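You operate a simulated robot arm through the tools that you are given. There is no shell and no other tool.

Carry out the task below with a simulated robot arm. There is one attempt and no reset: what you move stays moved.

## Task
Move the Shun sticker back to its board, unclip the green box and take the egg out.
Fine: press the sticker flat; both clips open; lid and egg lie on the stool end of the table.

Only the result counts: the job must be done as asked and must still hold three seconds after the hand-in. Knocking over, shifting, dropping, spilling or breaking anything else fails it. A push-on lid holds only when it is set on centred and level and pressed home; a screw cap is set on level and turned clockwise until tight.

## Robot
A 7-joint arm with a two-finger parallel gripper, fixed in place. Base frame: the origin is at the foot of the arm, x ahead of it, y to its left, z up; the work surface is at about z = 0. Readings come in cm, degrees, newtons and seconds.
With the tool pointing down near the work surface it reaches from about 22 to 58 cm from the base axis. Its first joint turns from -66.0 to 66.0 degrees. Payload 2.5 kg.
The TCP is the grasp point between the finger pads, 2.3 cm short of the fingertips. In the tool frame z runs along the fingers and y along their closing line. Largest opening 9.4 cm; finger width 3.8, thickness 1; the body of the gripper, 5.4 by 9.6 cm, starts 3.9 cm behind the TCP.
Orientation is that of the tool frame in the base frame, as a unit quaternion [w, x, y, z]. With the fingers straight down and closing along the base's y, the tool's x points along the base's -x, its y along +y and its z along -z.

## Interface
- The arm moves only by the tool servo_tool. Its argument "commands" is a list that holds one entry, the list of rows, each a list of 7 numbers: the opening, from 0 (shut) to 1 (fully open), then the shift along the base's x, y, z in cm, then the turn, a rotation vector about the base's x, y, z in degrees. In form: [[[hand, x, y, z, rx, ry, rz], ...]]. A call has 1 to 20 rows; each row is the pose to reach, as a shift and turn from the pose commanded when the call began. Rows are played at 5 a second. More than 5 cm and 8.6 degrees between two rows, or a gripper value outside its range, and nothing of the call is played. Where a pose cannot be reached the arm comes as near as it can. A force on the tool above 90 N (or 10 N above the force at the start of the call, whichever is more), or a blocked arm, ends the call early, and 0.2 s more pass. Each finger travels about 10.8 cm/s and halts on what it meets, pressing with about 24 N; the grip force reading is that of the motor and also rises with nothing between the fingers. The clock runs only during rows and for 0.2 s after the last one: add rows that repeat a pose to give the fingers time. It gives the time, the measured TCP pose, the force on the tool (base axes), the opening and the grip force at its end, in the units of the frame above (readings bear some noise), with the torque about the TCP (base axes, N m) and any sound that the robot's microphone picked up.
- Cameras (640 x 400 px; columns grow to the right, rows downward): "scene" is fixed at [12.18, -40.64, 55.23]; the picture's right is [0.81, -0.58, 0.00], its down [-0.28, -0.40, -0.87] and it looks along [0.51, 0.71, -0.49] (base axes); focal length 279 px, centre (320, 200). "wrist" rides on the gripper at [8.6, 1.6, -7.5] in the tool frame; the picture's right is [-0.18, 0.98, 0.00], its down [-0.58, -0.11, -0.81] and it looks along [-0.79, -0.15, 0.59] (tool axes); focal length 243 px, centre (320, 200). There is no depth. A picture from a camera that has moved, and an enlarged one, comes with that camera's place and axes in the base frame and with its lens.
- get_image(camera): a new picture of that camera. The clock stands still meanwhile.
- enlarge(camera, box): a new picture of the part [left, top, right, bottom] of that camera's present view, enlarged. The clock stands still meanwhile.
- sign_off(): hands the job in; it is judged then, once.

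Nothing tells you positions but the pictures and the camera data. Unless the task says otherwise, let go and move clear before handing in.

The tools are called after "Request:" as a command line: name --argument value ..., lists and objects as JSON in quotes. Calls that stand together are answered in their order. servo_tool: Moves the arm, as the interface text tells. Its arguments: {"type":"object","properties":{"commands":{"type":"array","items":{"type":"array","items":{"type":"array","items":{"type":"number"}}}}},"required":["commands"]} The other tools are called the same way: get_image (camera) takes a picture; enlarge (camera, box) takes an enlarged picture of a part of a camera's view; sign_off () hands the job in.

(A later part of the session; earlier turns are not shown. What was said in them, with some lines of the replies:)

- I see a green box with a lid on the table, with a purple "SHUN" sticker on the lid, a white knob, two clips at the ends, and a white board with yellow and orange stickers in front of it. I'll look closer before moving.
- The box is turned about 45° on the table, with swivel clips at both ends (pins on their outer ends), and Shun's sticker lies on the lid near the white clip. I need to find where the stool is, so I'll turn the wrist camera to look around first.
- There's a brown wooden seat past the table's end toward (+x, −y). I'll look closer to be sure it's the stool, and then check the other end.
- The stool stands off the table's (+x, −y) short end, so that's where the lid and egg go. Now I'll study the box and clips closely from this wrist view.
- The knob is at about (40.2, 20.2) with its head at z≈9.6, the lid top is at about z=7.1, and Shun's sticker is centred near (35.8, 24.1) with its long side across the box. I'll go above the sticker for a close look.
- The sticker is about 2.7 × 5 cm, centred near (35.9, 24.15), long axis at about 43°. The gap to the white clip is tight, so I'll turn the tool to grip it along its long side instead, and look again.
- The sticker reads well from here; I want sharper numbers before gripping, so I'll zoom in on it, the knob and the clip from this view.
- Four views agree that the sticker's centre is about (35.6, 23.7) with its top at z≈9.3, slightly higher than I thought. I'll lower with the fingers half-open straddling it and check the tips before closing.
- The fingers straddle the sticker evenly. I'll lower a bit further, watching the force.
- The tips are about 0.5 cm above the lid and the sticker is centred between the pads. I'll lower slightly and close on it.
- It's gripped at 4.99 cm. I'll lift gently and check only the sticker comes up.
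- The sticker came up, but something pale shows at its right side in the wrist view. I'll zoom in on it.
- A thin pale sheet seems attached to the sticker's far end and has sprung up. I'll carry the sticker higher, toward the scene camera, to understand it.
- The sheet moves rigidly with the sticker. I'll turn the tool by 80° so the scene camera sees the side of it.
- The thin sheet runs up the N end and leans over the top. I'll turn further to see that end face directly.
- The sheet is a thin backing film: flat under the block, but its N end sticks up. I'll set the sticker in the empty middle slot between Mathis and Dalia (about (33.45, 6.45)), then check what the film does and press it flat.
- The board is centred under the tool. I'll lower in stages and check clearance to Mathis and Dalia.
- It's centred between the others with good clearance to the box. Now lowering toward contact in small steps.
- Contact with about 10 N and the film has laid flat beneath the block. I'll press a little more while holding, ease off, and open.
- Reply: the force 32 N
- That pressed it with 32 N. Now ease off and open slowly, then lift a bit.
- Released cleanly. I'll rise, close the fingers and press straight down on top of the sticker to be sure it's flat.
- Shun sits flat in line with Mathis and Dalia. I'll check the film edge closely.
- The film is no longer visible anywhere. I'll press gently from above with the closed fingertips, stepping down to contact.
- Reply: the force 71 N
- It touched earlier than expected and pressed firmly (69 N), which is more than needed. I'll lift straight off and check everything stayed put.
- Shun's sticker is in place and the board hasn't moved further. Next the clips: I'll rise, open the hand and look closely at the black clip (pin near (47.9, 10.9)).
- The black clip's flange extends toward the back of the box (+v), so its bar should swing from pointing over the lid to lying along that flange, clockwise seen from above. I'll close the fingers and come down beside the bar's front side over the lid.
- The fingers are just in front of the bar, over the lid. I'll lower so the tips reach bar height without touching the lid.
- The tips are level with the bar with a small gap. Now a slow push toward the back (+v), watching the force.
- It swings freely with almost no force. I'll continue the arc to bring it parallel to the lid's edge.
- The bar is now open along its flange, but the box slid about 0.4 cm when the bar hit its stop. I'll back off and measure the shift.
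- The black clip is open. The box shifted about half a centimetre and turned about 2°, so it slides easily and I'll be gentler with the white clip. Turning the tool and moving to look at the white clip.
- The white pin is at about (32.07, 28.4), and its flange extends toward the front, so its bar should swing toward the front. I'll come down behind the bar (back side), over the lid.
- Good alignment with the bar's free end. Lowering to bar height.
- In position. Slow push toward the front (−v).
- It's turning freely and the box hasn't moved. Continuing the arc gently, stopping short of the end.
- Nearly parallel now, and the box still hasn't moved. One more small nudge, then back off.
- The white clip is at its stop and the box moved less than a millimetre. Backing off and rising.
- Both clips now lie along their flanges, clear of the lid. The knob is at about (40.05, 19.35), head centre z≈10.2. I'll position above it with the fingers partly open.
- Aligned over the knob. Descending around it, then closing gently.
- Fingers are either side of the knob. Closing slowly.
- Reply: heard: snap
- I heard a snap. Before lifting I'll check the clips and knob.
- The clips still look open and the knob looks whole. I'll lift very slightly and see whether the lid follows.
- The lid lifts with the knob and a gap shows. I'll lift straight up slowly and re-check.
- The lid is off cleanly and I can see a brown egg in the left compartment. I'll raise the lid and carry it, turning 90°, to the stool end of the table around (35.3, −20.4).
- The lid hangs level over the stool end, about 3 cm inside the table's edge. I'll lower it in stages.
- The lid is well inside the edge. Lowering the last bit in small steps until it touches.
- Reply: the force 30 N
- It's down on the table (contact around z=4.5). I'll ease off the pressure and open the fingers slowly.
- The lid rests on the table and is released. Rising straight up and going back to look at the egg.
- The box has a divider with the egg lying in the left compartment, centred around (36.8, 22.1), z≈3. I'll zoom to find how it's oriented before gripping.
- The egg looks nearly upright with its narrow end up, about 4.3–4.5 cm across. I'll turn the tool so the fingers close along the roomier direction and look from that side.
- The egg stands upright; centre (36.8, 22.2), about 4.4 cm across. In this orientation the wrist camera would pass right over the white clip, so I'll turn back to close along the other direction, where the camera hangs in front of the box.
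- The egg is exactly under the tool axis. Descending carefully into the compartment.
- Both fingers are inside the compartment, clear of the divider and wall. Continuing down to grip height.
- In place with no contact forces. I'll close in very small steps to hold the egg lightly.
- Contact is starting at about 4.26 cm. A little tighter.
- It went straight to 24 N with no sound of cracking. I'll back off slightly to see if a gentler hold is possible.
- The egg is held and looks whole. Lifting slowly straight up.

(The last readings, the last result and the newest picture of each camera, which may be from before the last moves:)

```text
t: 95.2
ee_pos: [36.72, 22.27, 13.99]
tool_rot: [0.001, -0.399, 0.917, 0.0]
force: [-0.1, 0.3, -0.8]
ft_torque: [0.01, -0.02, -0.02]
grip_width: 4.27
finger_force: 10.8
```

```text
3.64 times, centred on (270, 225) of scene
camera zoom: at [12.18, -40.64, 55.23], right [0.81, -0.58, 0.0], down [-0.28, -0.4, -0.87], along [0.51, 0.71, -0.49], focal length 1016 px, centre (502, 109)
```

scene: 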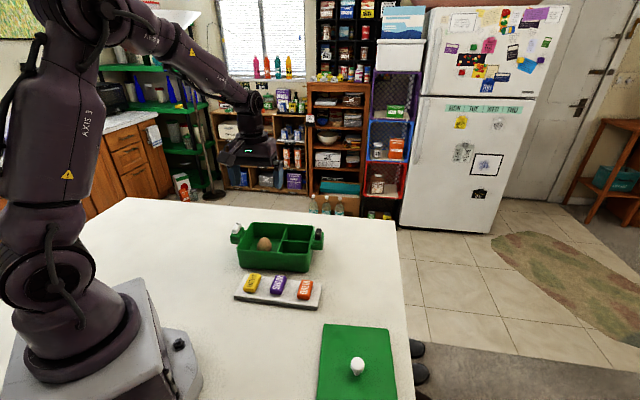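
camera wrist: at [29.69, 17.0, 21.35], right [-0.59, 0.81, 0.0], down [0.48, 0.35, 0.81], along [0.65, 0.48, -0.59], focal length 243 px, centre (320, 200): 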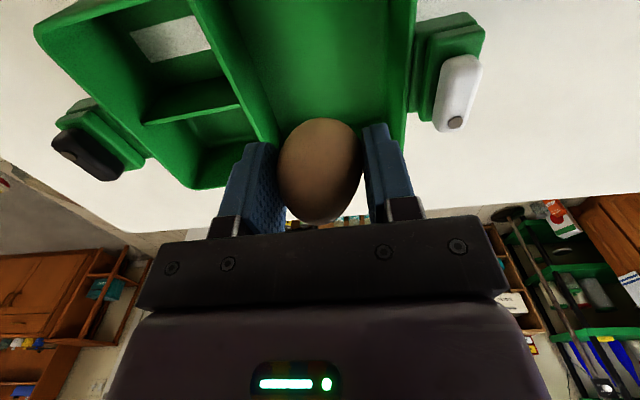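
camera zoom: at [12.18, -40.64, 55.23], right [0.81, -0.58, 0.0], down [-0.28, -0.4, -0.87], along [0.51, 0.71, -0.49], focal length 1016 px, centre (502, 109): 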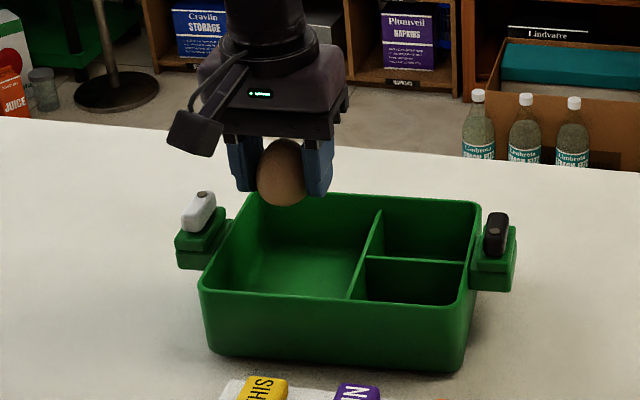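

The egg is out and held. I'll firm up the hold a touch and carry it smoothly to the stool end, around (49.6, −6.4).

Request:
servo_tool --commands '[[[0.435, 0, 0, 0.5, 0, 0, 0], [0.435, 0.2, -0.5, 1.2, 0, 0, 0], [0.435, 0.7, -1.6, 2, 0, 0, 0], [0.435, 1.4, -3.2, 2.2, 0, 0, 0], [0.435, 2.3, -5.2, 2.2, 0, 0, 0], [0.435, 3.2, -7.2, 2.2, 0, 0, 0], [0.435, 4.1, -9.2, 2.2, 0, 0, 0], [0.435, 5, -11.2, 2.2, 0, 0, 0], [0.435, 5.9, -13.2, 2.2, 0, 0, 0], [0.435, 6.8, -15.2, 2.2, 0, 0, 0], [0.435, 7.7, -17.2, 2.2, 0, 0, 0], [0.435, 8.6, -19.2, 2.2, 0, 0, 0], [0.435, 9.5, -21.2, 2, 0, 0, 0], [0.435, 10.4, -23.2, 1.5, 0, 0, 0], [0.435, 11.3, -25.2, 0.5, 0, 0, 0], [0.435, 12.1, -27, -1, 0, 0, 0], [0.435, 12.6, -28.2, -2.5, 0, 0, 0], [0.435, 12.8, -28.6, -4, 0, 0, 0], [0.435, 12.8, -28.6, -4, 0, 0, 0]]]'

Request:
get_image --camera "wrist"

Request:
get_image --camera "scene"

```text
t: 99.2
ee_pos: [49.6, -6.37, 9.84]
tool_rot: [0.0, -0.398, 0.917, 0.0]
force: [0.5, 0.7, -1.3]
ft_torque: [0.02, 0.0, -0.01]
grip_width: 4.22
finger_force: 23.9
```

```text
taken
camera wrist: at [42.58, -11.65, 17.29], right [-0.59, 0.81, 0.0], down [0.48, 0.35, 0.81], along [0.65, 0.48, -0.59], focal length 243 px, centre (320, 200)
```

wrist: 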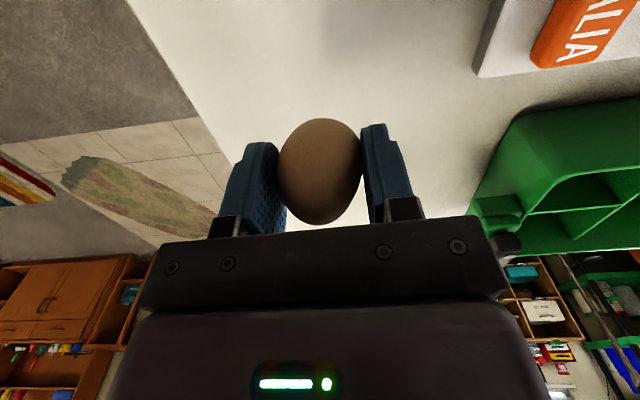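

```text
taken
```

scene: 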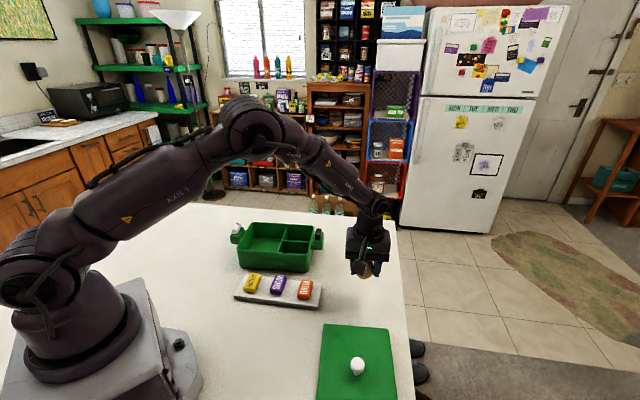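

The egg is over the stool end, about 9 cm inside the edge. Lowering to just above the table.

Request:
servo_tool --commands '[[[0.435, 0, 0, -1.2, 0, 0, 0], [0.435, 0, 0, -2.4, 0, 0, 0], [0.435, 0, 0, -3.6, 0, 0, 0], [0.435, 0, 0, -4.6, 0, 0, 0], [0.435, 0, 0, -5.4, 0, 0, 0], [0.435, 0, 0, -5.9, 0, 0, 0], [0.435, 0, 0, -5.9, 0, 0, 0]]]'

Request:
enlarge --camera "scene" --box '[320, 220, 420, 310]'

Request:
get_image --camera "wrist"

```text
t: 100.8
ee_pos: [49.65, -6.5, 4.09]
tool_rot: [0.0, -0.398, 0.917, 0.0]
force: [-0.5, 0.4, -0.3]
ft_torque: [-0.01, -0.03, 0.01]
grip_width: 4.19
finger_force: 23.8
```

```text
4.44 times, centred on (370, 265) of scene
camera zoom: at [12.18, -40.64, 55.23], right [0.81, -0.58, 0.0], down [-0.28, -0.4, -0.87], along [0.51, 0.71, -0.49], focal length 1242 px, centre (98, -89)
```

zoom: 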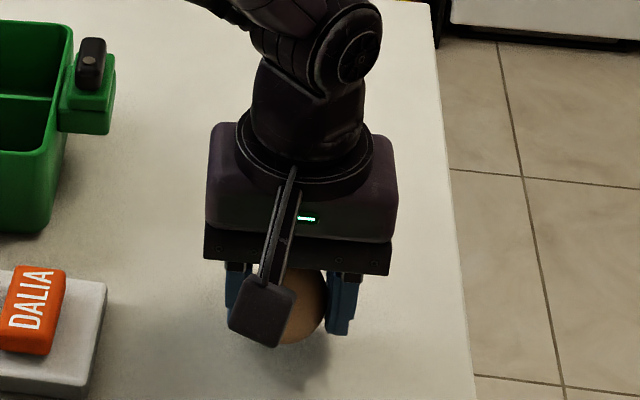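

```text
taken
camera wrist: at [42.48, -11.69, 11.43], right [-0.59, 0.81, 0.0], down [0.48, 0.35, 0.81], along [0.65, 0.48, -0.59], focal length 243 px, centre (320, 200)
```

wrist: 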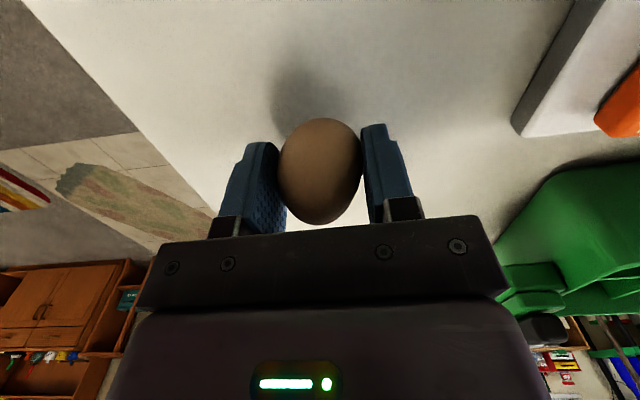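

Close to the table now. Lowering in tiny steps until contact.

Request:
servo_tool --commands '[[[0.435, 0, 0, -0.15, 0, 0, 0], [0.435, 0, 0, -0.3, 0, 0, 0], [0.435, 0, 0, -0.4, 0, 0, 0], [0.435, 0, 0, -0.4, 0, 0, 0]]]'

Request:
enlarge --camera "scene" --box '[345, 260, 409, 310]'

```text
t: 101.8
ee_pos: [49.64, -6.44, 3.58]
tool_rot: [0.0, -0.399, 0.917, 0.0]
force: [-0.3, -0.9, -1.0]
ft_torque: [0.0, -0.02, 0.0]
grip_width: 4.21
finger_force: 24.3
```

```text
8.00 times, centred on (377, 285) of scene
camera zoom: at [12.18, -40.64, 55.23], right [0.81, -0.58, 0.0], down [-0.28, -0.4, -0.87], along [0.51, 0.71, -0.49], focal length 2235 px, centre (-136, -480)
```

zoom: 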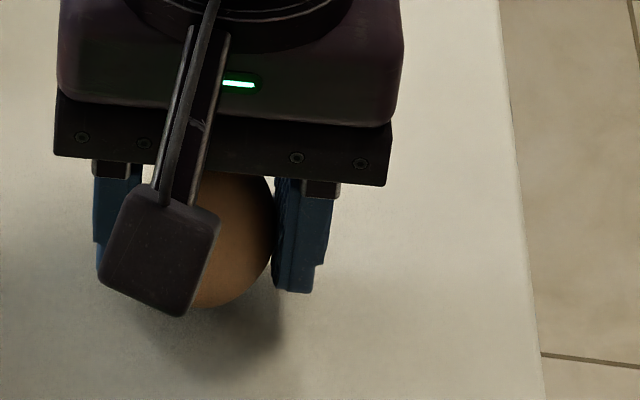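

Request:
servo_tool --commands '[[[0.435, 0, 0, -0.1, 0, 0, 0], [0.435, 0, 0, -0.2, 0, 0, 0], [0.435, 0, 0, -0.2, 0, 0, 0]]]'

```text
t: 102.6
ee_pos: [49.53, -6.42, 3.43]
tool_rot: [0.0, -0.399, 0.917, 0.0]
force: [0.8, 0.0, -0.9]
ft_torque: [-0.01, -0.01, -0.02]
grip_width: 4.21
finger_force: 23.3
```

No contact yet at 3.45. Another small step.

Request:
servo_tool --commands '[[[0.435, 0, 0, -0.08, 0, 0, 0], [0.435, 0, 0, -0.15, 0, 0, 0], [0.435, 0, 0, -0.15, 0, 0, 0]]]'

Request:
get_image --camera "wrist"

```text
t: 103.4
ee_pos: [49.63, -6.42, 3.23]
tool_rot: [0.001, -0.399, 0.917, 0.0]
force: [0.4, 0.6, -0.2]
ft_torque: [-0.01, 0.0, 0.03]
grip_width: 4.19
finger_force: 23.4
```

```text
taken
camera wrist: at [42.58, -11.6, 10.71], right [-0.59, 0.81, 0.0], down [0.48, 0.35, 0.81], along [0.65, 0.48, -0.59], focal length 243 px, centre (320, 200)
```

wrist: 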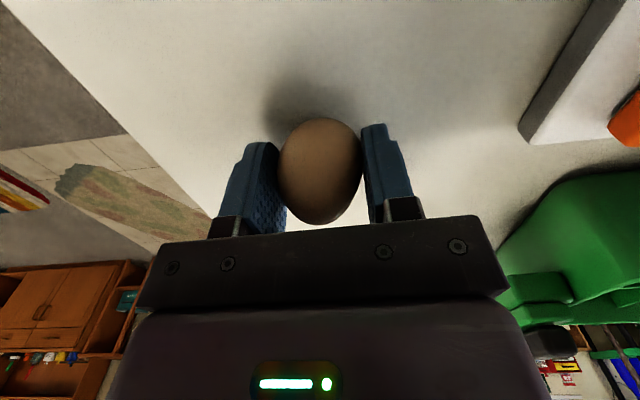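

Request:
servo_tool --commands '[[[0.435, 0, 0, -0.06, 0, 0, 0], [0.435, 0, 0, -0.12, 0, 0, 0], [0.435, 0, 0, -0.12, 0, 0, 0]]]'

```text
t: 104.2
ee_pos: [49.6, -6.3, 3.13]
tool_rot: [0.0, -0.398, 0.917, 0.001]
force: [-0.1, 0.0, -0.7]
ft_torque: [-0.02, 0.01, -0.01]
grip_width: 4.24
finger_force: 23.9
```

Request:
servo_tool --commands '[[[0.435, 0, 0, -0.06, 0, 0, 0], [0.435, 0, 0, -0.12, 0, 0, 0], [0.435, 0, 0, -0.12, 0, 0, 0]]]'

Request:
enlarge --camera "scene" --box '[345, 260, 409, 310]'

Request:
enlarge --camera "wrist" --box '[220, 60, 420, 220]'

```text
t: 105.0
ee_pos: [49.56, -6.46, 3.05]
tool_rot: [0.0, -0.398, 0.917, -0.001]
force: [-0.1, 0.0, 6.5]
ft_torque: [-0.01, 0.02, -0.02]
grip_width: 4.19
finger_force: 24.0
```

```text
8.00 times, centred on (377, 285) of scene
camera zoom: at [12.18, -40.63, 55.23], right [0.81, -0.58, 0.0], down [-0.28, -0.4, -0.87], along [0.51, 0.71, -0.49], focal length 2235 px, centre (-136, -480)
```

zoom: 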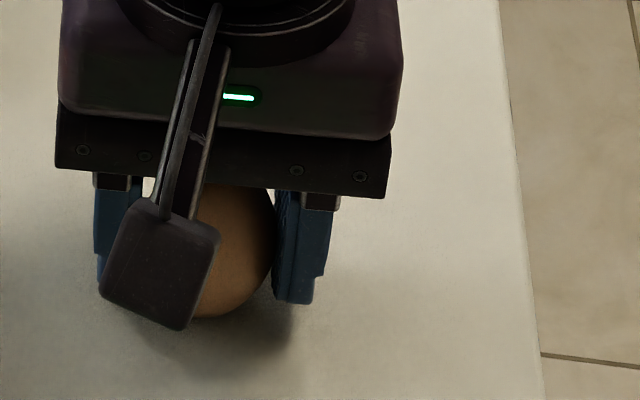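

```text
2.50 times, centred on (320, 140) of wrist
camera zoom: at [42.6, -11.64, 10.45], right [-0.59, 0.81, 0.0], down [0.48, 0.35, 0.81], along [0.65, 0.48, -0.59], focal length 606 px, centre (320, 350)
```

zoom: 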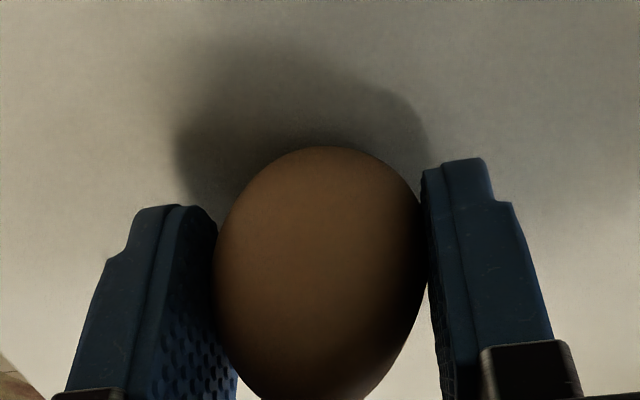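

Contact at 6.5 N. I'll ease off slightly and open just a little, keeping the fingers as a fence while I see if it stands.

Request:
servo_tool --commands '[[[0.435, 0, 0, 0.05, 0, 0, 0], [0.44, 0, 0, 0.05, 0, 0, 0], [0.445, 0, 0, 0.05, 0, 0, 0], [0.45, 0, 0, 0.05, 0, 0, 0], [0.455, 0, 0, 0.05, 0, 0, 0], [0.46, 0, 0, 0.05, 0, 0, 0], [0.47, 0, 0, 0.05, 0, 0, 0], [0.48, 0, 0, 0.05, 0, 0, 0], [0.49, 0, 0, 0.05, 0, 0, 0], [0.49, 0, 0, 0.05, 0, 0, 0], [0.49, 0, 0, 0.05, 0, 0, 0]]]'

Request:
enlarge --camera "wrist" --box '[220, 60, 420, 220]'

Request:
enlarge --camera "scene" --box '[345, 260, 409, 310]'

```text
t: 107.4
ee_pos: [49.4, -6.45, 2.99]
tool_rot: [0.0, -0.399, 0.917, -0.001]
force: [-0.3, 0.3, -0.3]
ft_torque: [0.01, -0.01, 0.01]
grip_width: 4.62
finger_force: 0.1
```

```text
2.50 times, centred on (320, 140) of wrist
camera zoom: at [42.51, -11.66, 10.48], right [-0.59, 0.81, 0.0], down [0.48, 0.35, 0.81], along [0.65, 0.48, -0.59], focal length 606 px, centre (320, 350)
```

zoom: 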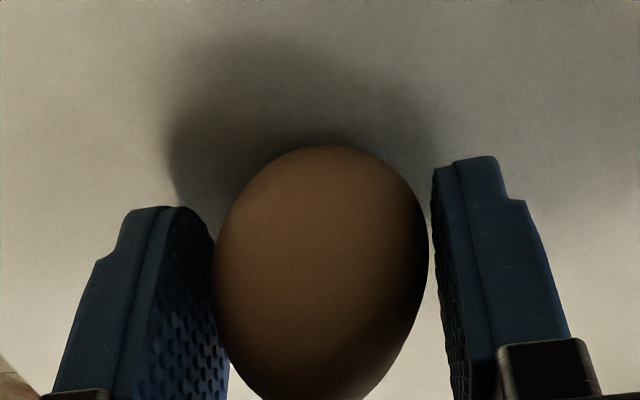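

```text
8.00 times, centred on (377, 285) of scene
camera zoom: at [12.18, -40.64, 55.23], right [0.81, -0.58, 0.0], down [-0.28, -0.4, -0.87], along [0.51, 0.71, -0.49], focal length 2235 px, centre (-136, -480)
```

zoom: 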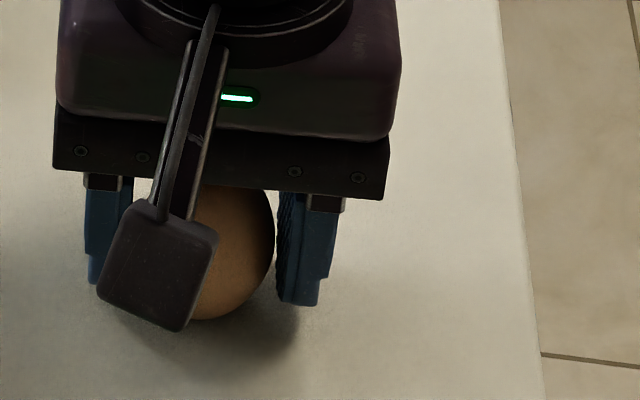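

The egg stands upright between the fingers. Opening further and waiting to see that it stays.

Request:
servo_tool --commands '[[[0.52, 0, 0, 0, 0, 0, 0], [0.56, 0, 0, 0, 0, 0, 0], [0.6, 0, 0, 0, 0, 0, 0], [0.65, 0, 0, 0, 0, 0, 0], [0.7, 0, 0, 0, 0, 0, 0], [0.7, 0, 0, 0, 0, 0, 0], [0.7, 0, 0, 0, 0, 0, 0], [0.7, 0, 0, 0, 0, 0, 0], [0.7, 0, 0, 0, 0, 0, 0], [0.7, 0, 0, 0, 0, 0, 0]]]'

Request:
enlarge --camera "wrist" --box '[190, 40, 450, 220]'

Request:
enlarge --camera "scene" --box '[345, 260, 409, 310]'

```text
t: 109.6
ee_pos: [49.51, -6.39, 3.03]
tool_rot: [0.0, -0.399, 0.917, 0.0]
force: [0.7, -0.4, 0.4]
ft_torque: [0.01, -0.02, 0.02]
grip_width: 6.58
finger_force: 0.0
```

```text
2.22 times, centred on (320, 130) of wrist
camera zoom: at [42.51, -11.66, 10.48], right [-0.59, 0.81, 0.0], down [0.48, 0.35, 0.81], along [0.65, 0.48, -0.59], focal length 539 px, centre (320, 356)
```

zoom: 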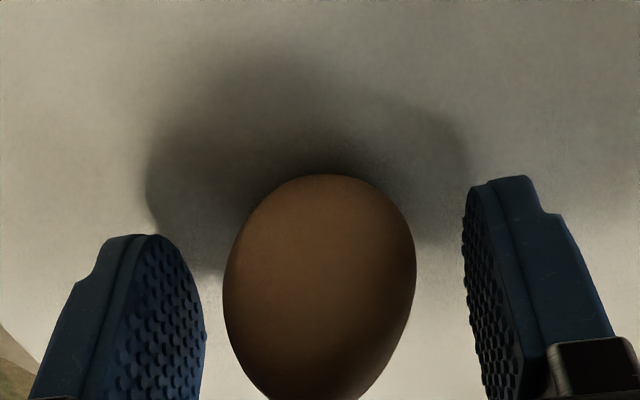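

```text
8.00 times, centred on (377, 285) of scene
camera zoom: at [12.18, -40.64, 55.23], right [0.81, -0.58, 0.0], down [-0.28, -0.4, -0.87], along [0.51, 0.71, -0.49], focal length 2235 px, centre (-136, -480)
```

zoom: 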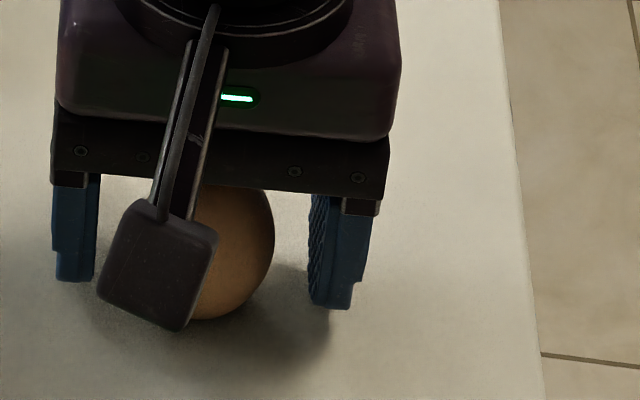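

It stands steadily. Rising straight up, clear of the egg.

Request:
servo_tool --commands '[[[0.7, 0, 0, 0.5, 0, 0, 0], [0.7, 0, 0, 1.5, 0, 0, 0], [0.7, 0, 0, 3, 0, 0, 0], [0.7, 0, 0, 5, 0, 0, 0], [0.7, 0, 0, 8, 0, 0, 0], [0.7, 0, 0, 11, 0, 0, 0], [0.7, 0, 0, 15, 0, 0, 0], [0.7, 0, 0, 19, 0, 0, 0], [0.7, 0, 0, 19, 0, 0, 0]]]'

Request:
get_image --camera "wrist"

Request:
get_image --camera "scene"

Request:
enlarge --camera "scene" --box '[210, 200, 340, 320]'

Request:
enlarge --camera "scene" --box '[300, 240, 430, 400]'

```text
t: 111.6
ee_pos: [49.56, -6.42, 21.84]
tool_rot: [0.0, -0.399, 0.917, 0.0]
force: [0.0, -0.4, 0.5]
ft_torque: [0.01, 0.02, 0.01]
grip_width: 6.59
finger_force: 0.0
```

```text
taken
camera wrist: at [42.54, -11.78, 29.4], right [-0.59, 0.81, 0.0], down [0.48, 0.35, 0.81], along [0.65, 0.48, -0.59], focal length 243 px, centre (320, 200)
```

wrist: 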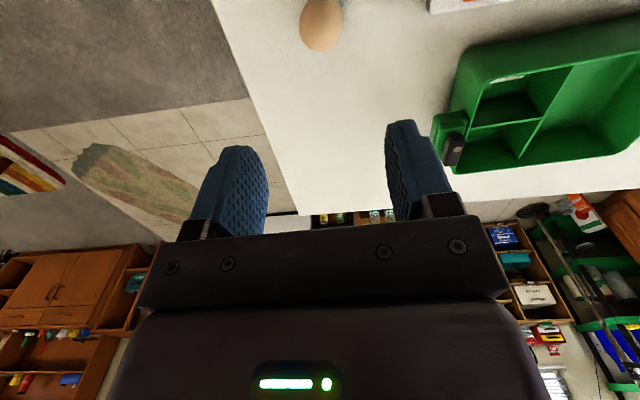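

```text
taken
```

scene: 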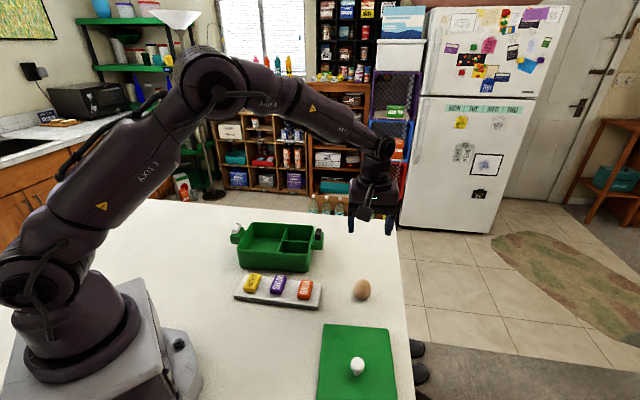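

```text
3.33 times, centred on (275, 260) of scene
camera zoom: at [12.18, -40.64, 55.23], right [0.81, -0.58, 0.0], down [-0.28, -0.4, -0.87], along [0.51, 0.71, -0.49], focal length 931 px, centre (470, 0)
```

zoom: 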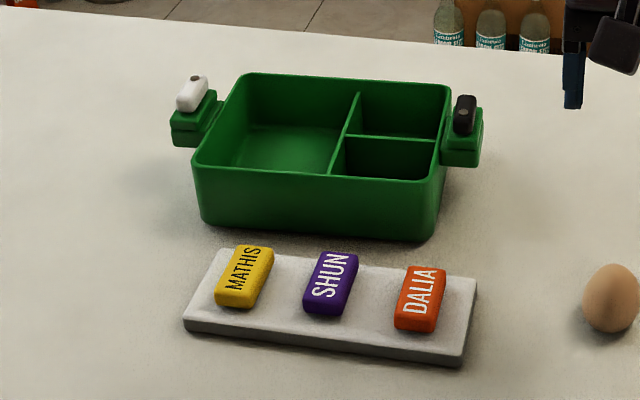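

```text
2.50 times, centred on (365, 320) of scene
camera zoom: at [12.18, -40.64, 55.23], right [0.81, -0.58, 0.0], down [-0.28, -0.4, -0.87], along [0.51, 0.71, -0.49], focal length 698 px, centre (208, -100)
```

zoom: 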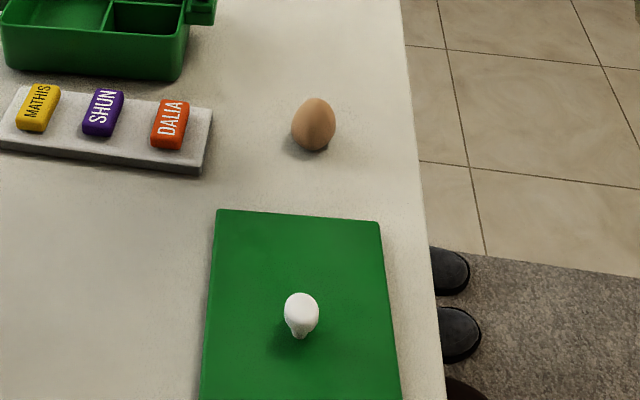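

Lid and egg are on the stool end, the clips are open, the sticker is on the board. I'll check details: clips against their starting positions, the knob, and the pale patch inside the box.

Request:
enlarge --camera "scene" --box '[220, 210, 280, 247]'

Request:
enlarge --camera "scene" --box '[280, 215, 340, 252]'

Request:
enlarge --camera "scene" --box '[225, 265, 335, 320]'

Request:
enlarge --camera "scene" --box '[335, 340, 385, 385]'

Request:
enlarge --camera "wrist" --box '[420, 30, 640, 180]'

```text
10.67 times, centred on (250, 228) of scene
camera zoom: at [12.18, -40.64, 55.23], right [0.81, -0.58, 0.0], down [-0.28, -0.4, -0.87], along [0.51, 0.71, -0.49], focal length 2980 px, centre (1067, -104)
```

zoom: 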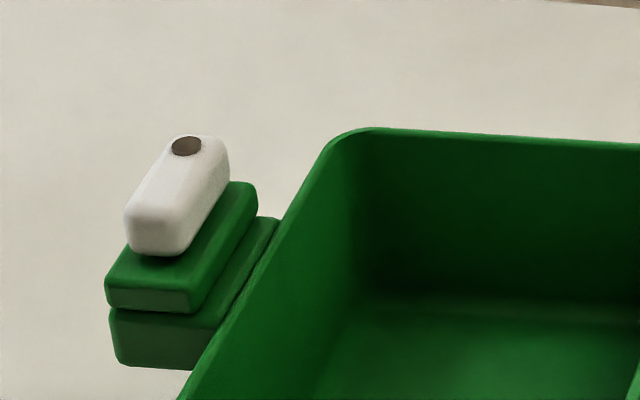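

```text
10.67 times, centred on (310, 234) of scene
camera zoom: at [12.18, -40.64, 55.23], right [0.81, -0.58, 0.0], down [-0.28, -0.4, -0.87], along [0.51, 0.71, -0.49], focal length 2980 px, centre (427, -157)
```

zoom: 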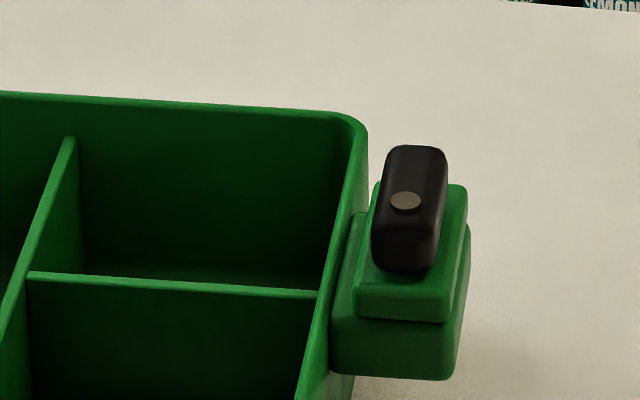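

```text
5.82 times, centred on (280, 292) of scene
camera zoom: at [12.18, -40.64, 55.23], right [0.81, -0.58, 0.0], down [-0.28, -0.4, -0.87], along [0.51, 0.71, -0.49], focal length 1625 px, centre (553, -338)
```

zoom: 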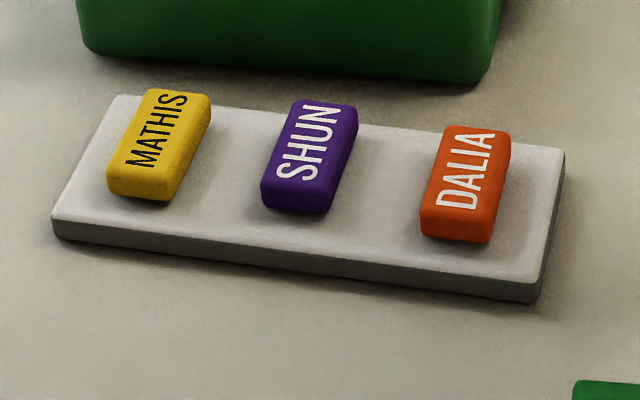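

```text
8.89 times, centred on (360, 362) of scene
camera zoom: at [12.18, -40.64, 55.23], right [0.81, -0.58, 0.0], down [-0.28, -0.4, -0.87], along [0.51, 0.71, -0.49], focal length 2483 px, centre (-36, -1244)
```

zoom: 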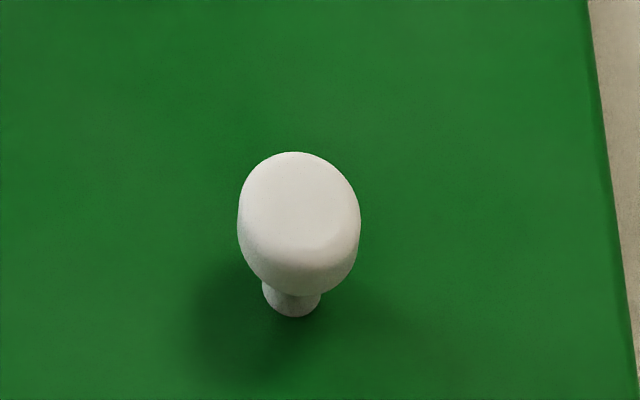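

```text
2.67 times, centred on (530, 105) of wrist
camera zoom: at [42.54, -11.78, 29.4], right [-0.59, 0.81, 0.0], down [0.48, 0.35, 0.81], along [0.65, 0.48, -0.59], focal length 647 px, centre (-240, 453)
```

zoom: 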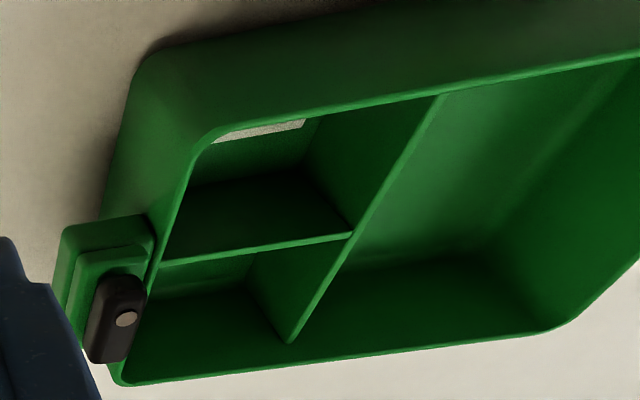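

Everything holds its place since the clip opening. I'll take one closer look at Shun's sticker to confirm its film is flat.

Request:
servo_tool --commands '[[[0.7, -2, 1, 0, 0, 0, 0], [0.7, -5, 2.5, 0, 0, 0, 0], [0.7, -8, 4, 0, 0, 0, 0], [0.7, -11, 5.5, -1, 0, 0, 0], [0.7, -14, 7, -3, 0, 0, 0], [0.7, -16.5, 8.4, -5, 0, 0, 0], [0.7, -16.5, 8.4, -5, 0, 0, 0]]]'

Request:
get_image --camera "wrist"

Request:
enlarge --camera "wrist" --box '[240, 0, 400, 110]'

```text
t: 113.2
ee_pos: [32.97, 1.94, 17.13]
tool_rot: [0.0, -0.398, 0.917, 0.0]
force: [1.0, 0.2, -0.6]
ft_torque: [0.01, -0.04, 0.01]
grip_width: 6.57
finger_force: 0.0
```

```text
taken
camera wrist: at [25.87, -3.2, 24.5], right [-0.59, 0.81, 0.0], down [0.48, 0.35, 0.81], along [0.65, 0.48, -0.59], focal length 243 px, centre (320, 200)
```

wrist: 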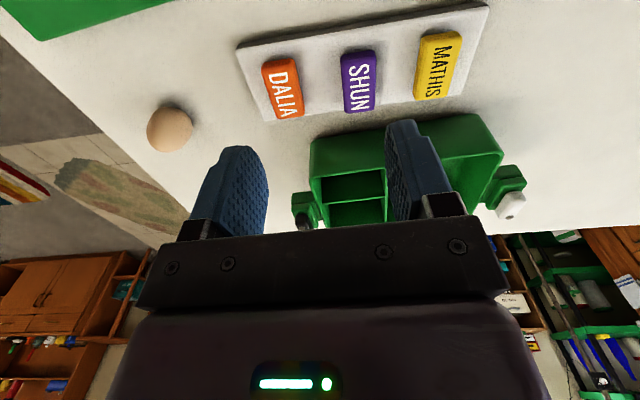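

```text
3.64 times, centred on (320, 55) of wrist
camera zoom: at [25.87, -3.2, 24.5], right [-0.59, 0.81, 0.0], down [0.48, 0.35, 0.81], along [0.65, 0.48, -0.59], focal length 882 px, centre (320, 727)
```

zoom: 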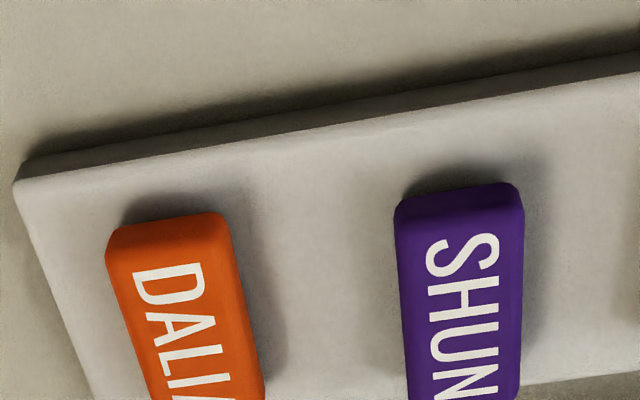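

Shun's sticker sits flat like its neighbours, and the egg, lid and clips are unchanged. I'll raise the arm clear and do a last check.

Request:
servo_tool --commands '[[[0.7, 0, 0, 3, 0, 0, 0], [0.7, 0, 0, 6, 0, 0, 0], [0.7, 0, 0, 10, 0, 0, 0], [0.7, -1, 1, 14, 0, 0, 0], [0.7, -2, 2, 18, 0, 0, 0], [0.7, -3, 3, 22, 0, 0, 0], [0.7, -3, 3, 24, 0, 0, 0], [0.7, -3, 3, 24, 0, 0, 0], [0.7, -3, 3, 24, 0, 0, 0], [0.7, -3, 3, 24, 0, 0, 0], [0.7, -3, 3, 24, 0, 0, 0]]]'

Request:
get_image --camera "scene"

Request:
enlarge --camera "scene" --box '[210, 200, 450, 400]'

```text
t: 115.6
ee_pos: [30.03, 5.02, 41.06]
tool_rot: [0.0, -0.399, 0.917, 0.0]
force: [1.0, 0.0, -0.1]
ft_torque: [-0.02, 0.01, 0.04]
grip_width: 6.58
finger_force: 0.1
```

```text
taken
```

scene: 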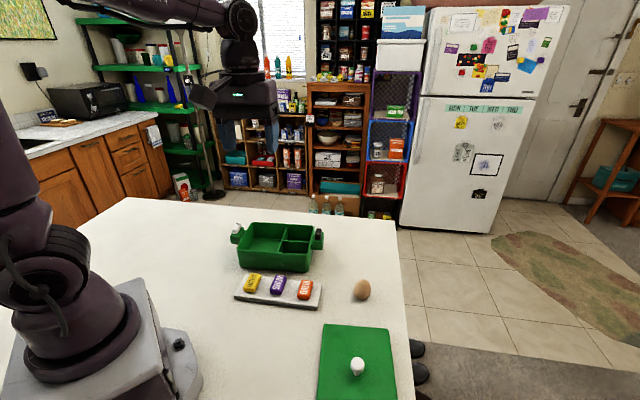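

```text
2.00 times, centred on (330, 300) of scene
camera zoom: at [12.18, -40.64, 55.23], right [0.81, -0.58, 0.0], down [-0.28, -0.4, -0.87], along [0.51, 0.71, -0.49], focal length 559 px, centre (300, 0)
```

zoom: 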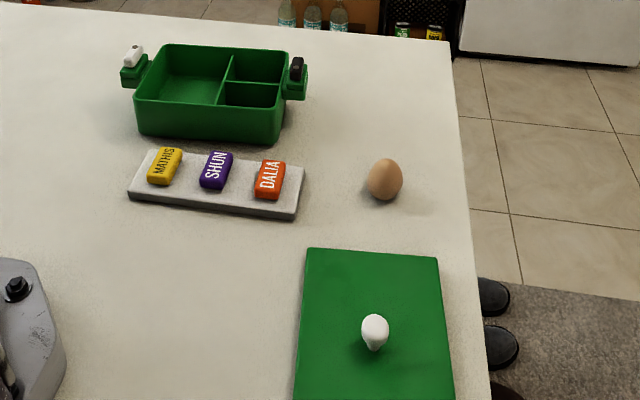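

The last picture shows the Shun sticker flat on its board between Mathis and Dalia. Both clips are open, the lid and egg rest on the stool end of the table, and the arm is clear. Handing in.

Request:
sign_off

```text
The job is handed in.
```

I've handed the job in. The last picture before hand-in showed everything in place:

- **Sticker:** Shun is back on its board between Mathis and Dalia. I pressed it flat, and no backing film showed in the close-ups.
- **Clips:** both the black and the white clip are swung fully open, clear of the lid's edge.
- **Lid and egg:** both are on the stool end of the table. The egg stands upright, as it did in the box, and held steady for several seconds after I let go.

A few things didn't go perfectly:

- **Box moved:** it slid about half a centimetre and turned about 2° when the black clip hit its stop. I did not push it back.
- **Board moved:** it shifted about 2 mm, most likely when I pressed the sticker on.
- **Hard press:** the second press on the sticker reached 69 N, more than I intended. I saw no damage.
- **Snap sound:** I heard a snap when the fingers closed on the lid's knob. The knob and lid looked intact afterwards, and I don't know what caused it.
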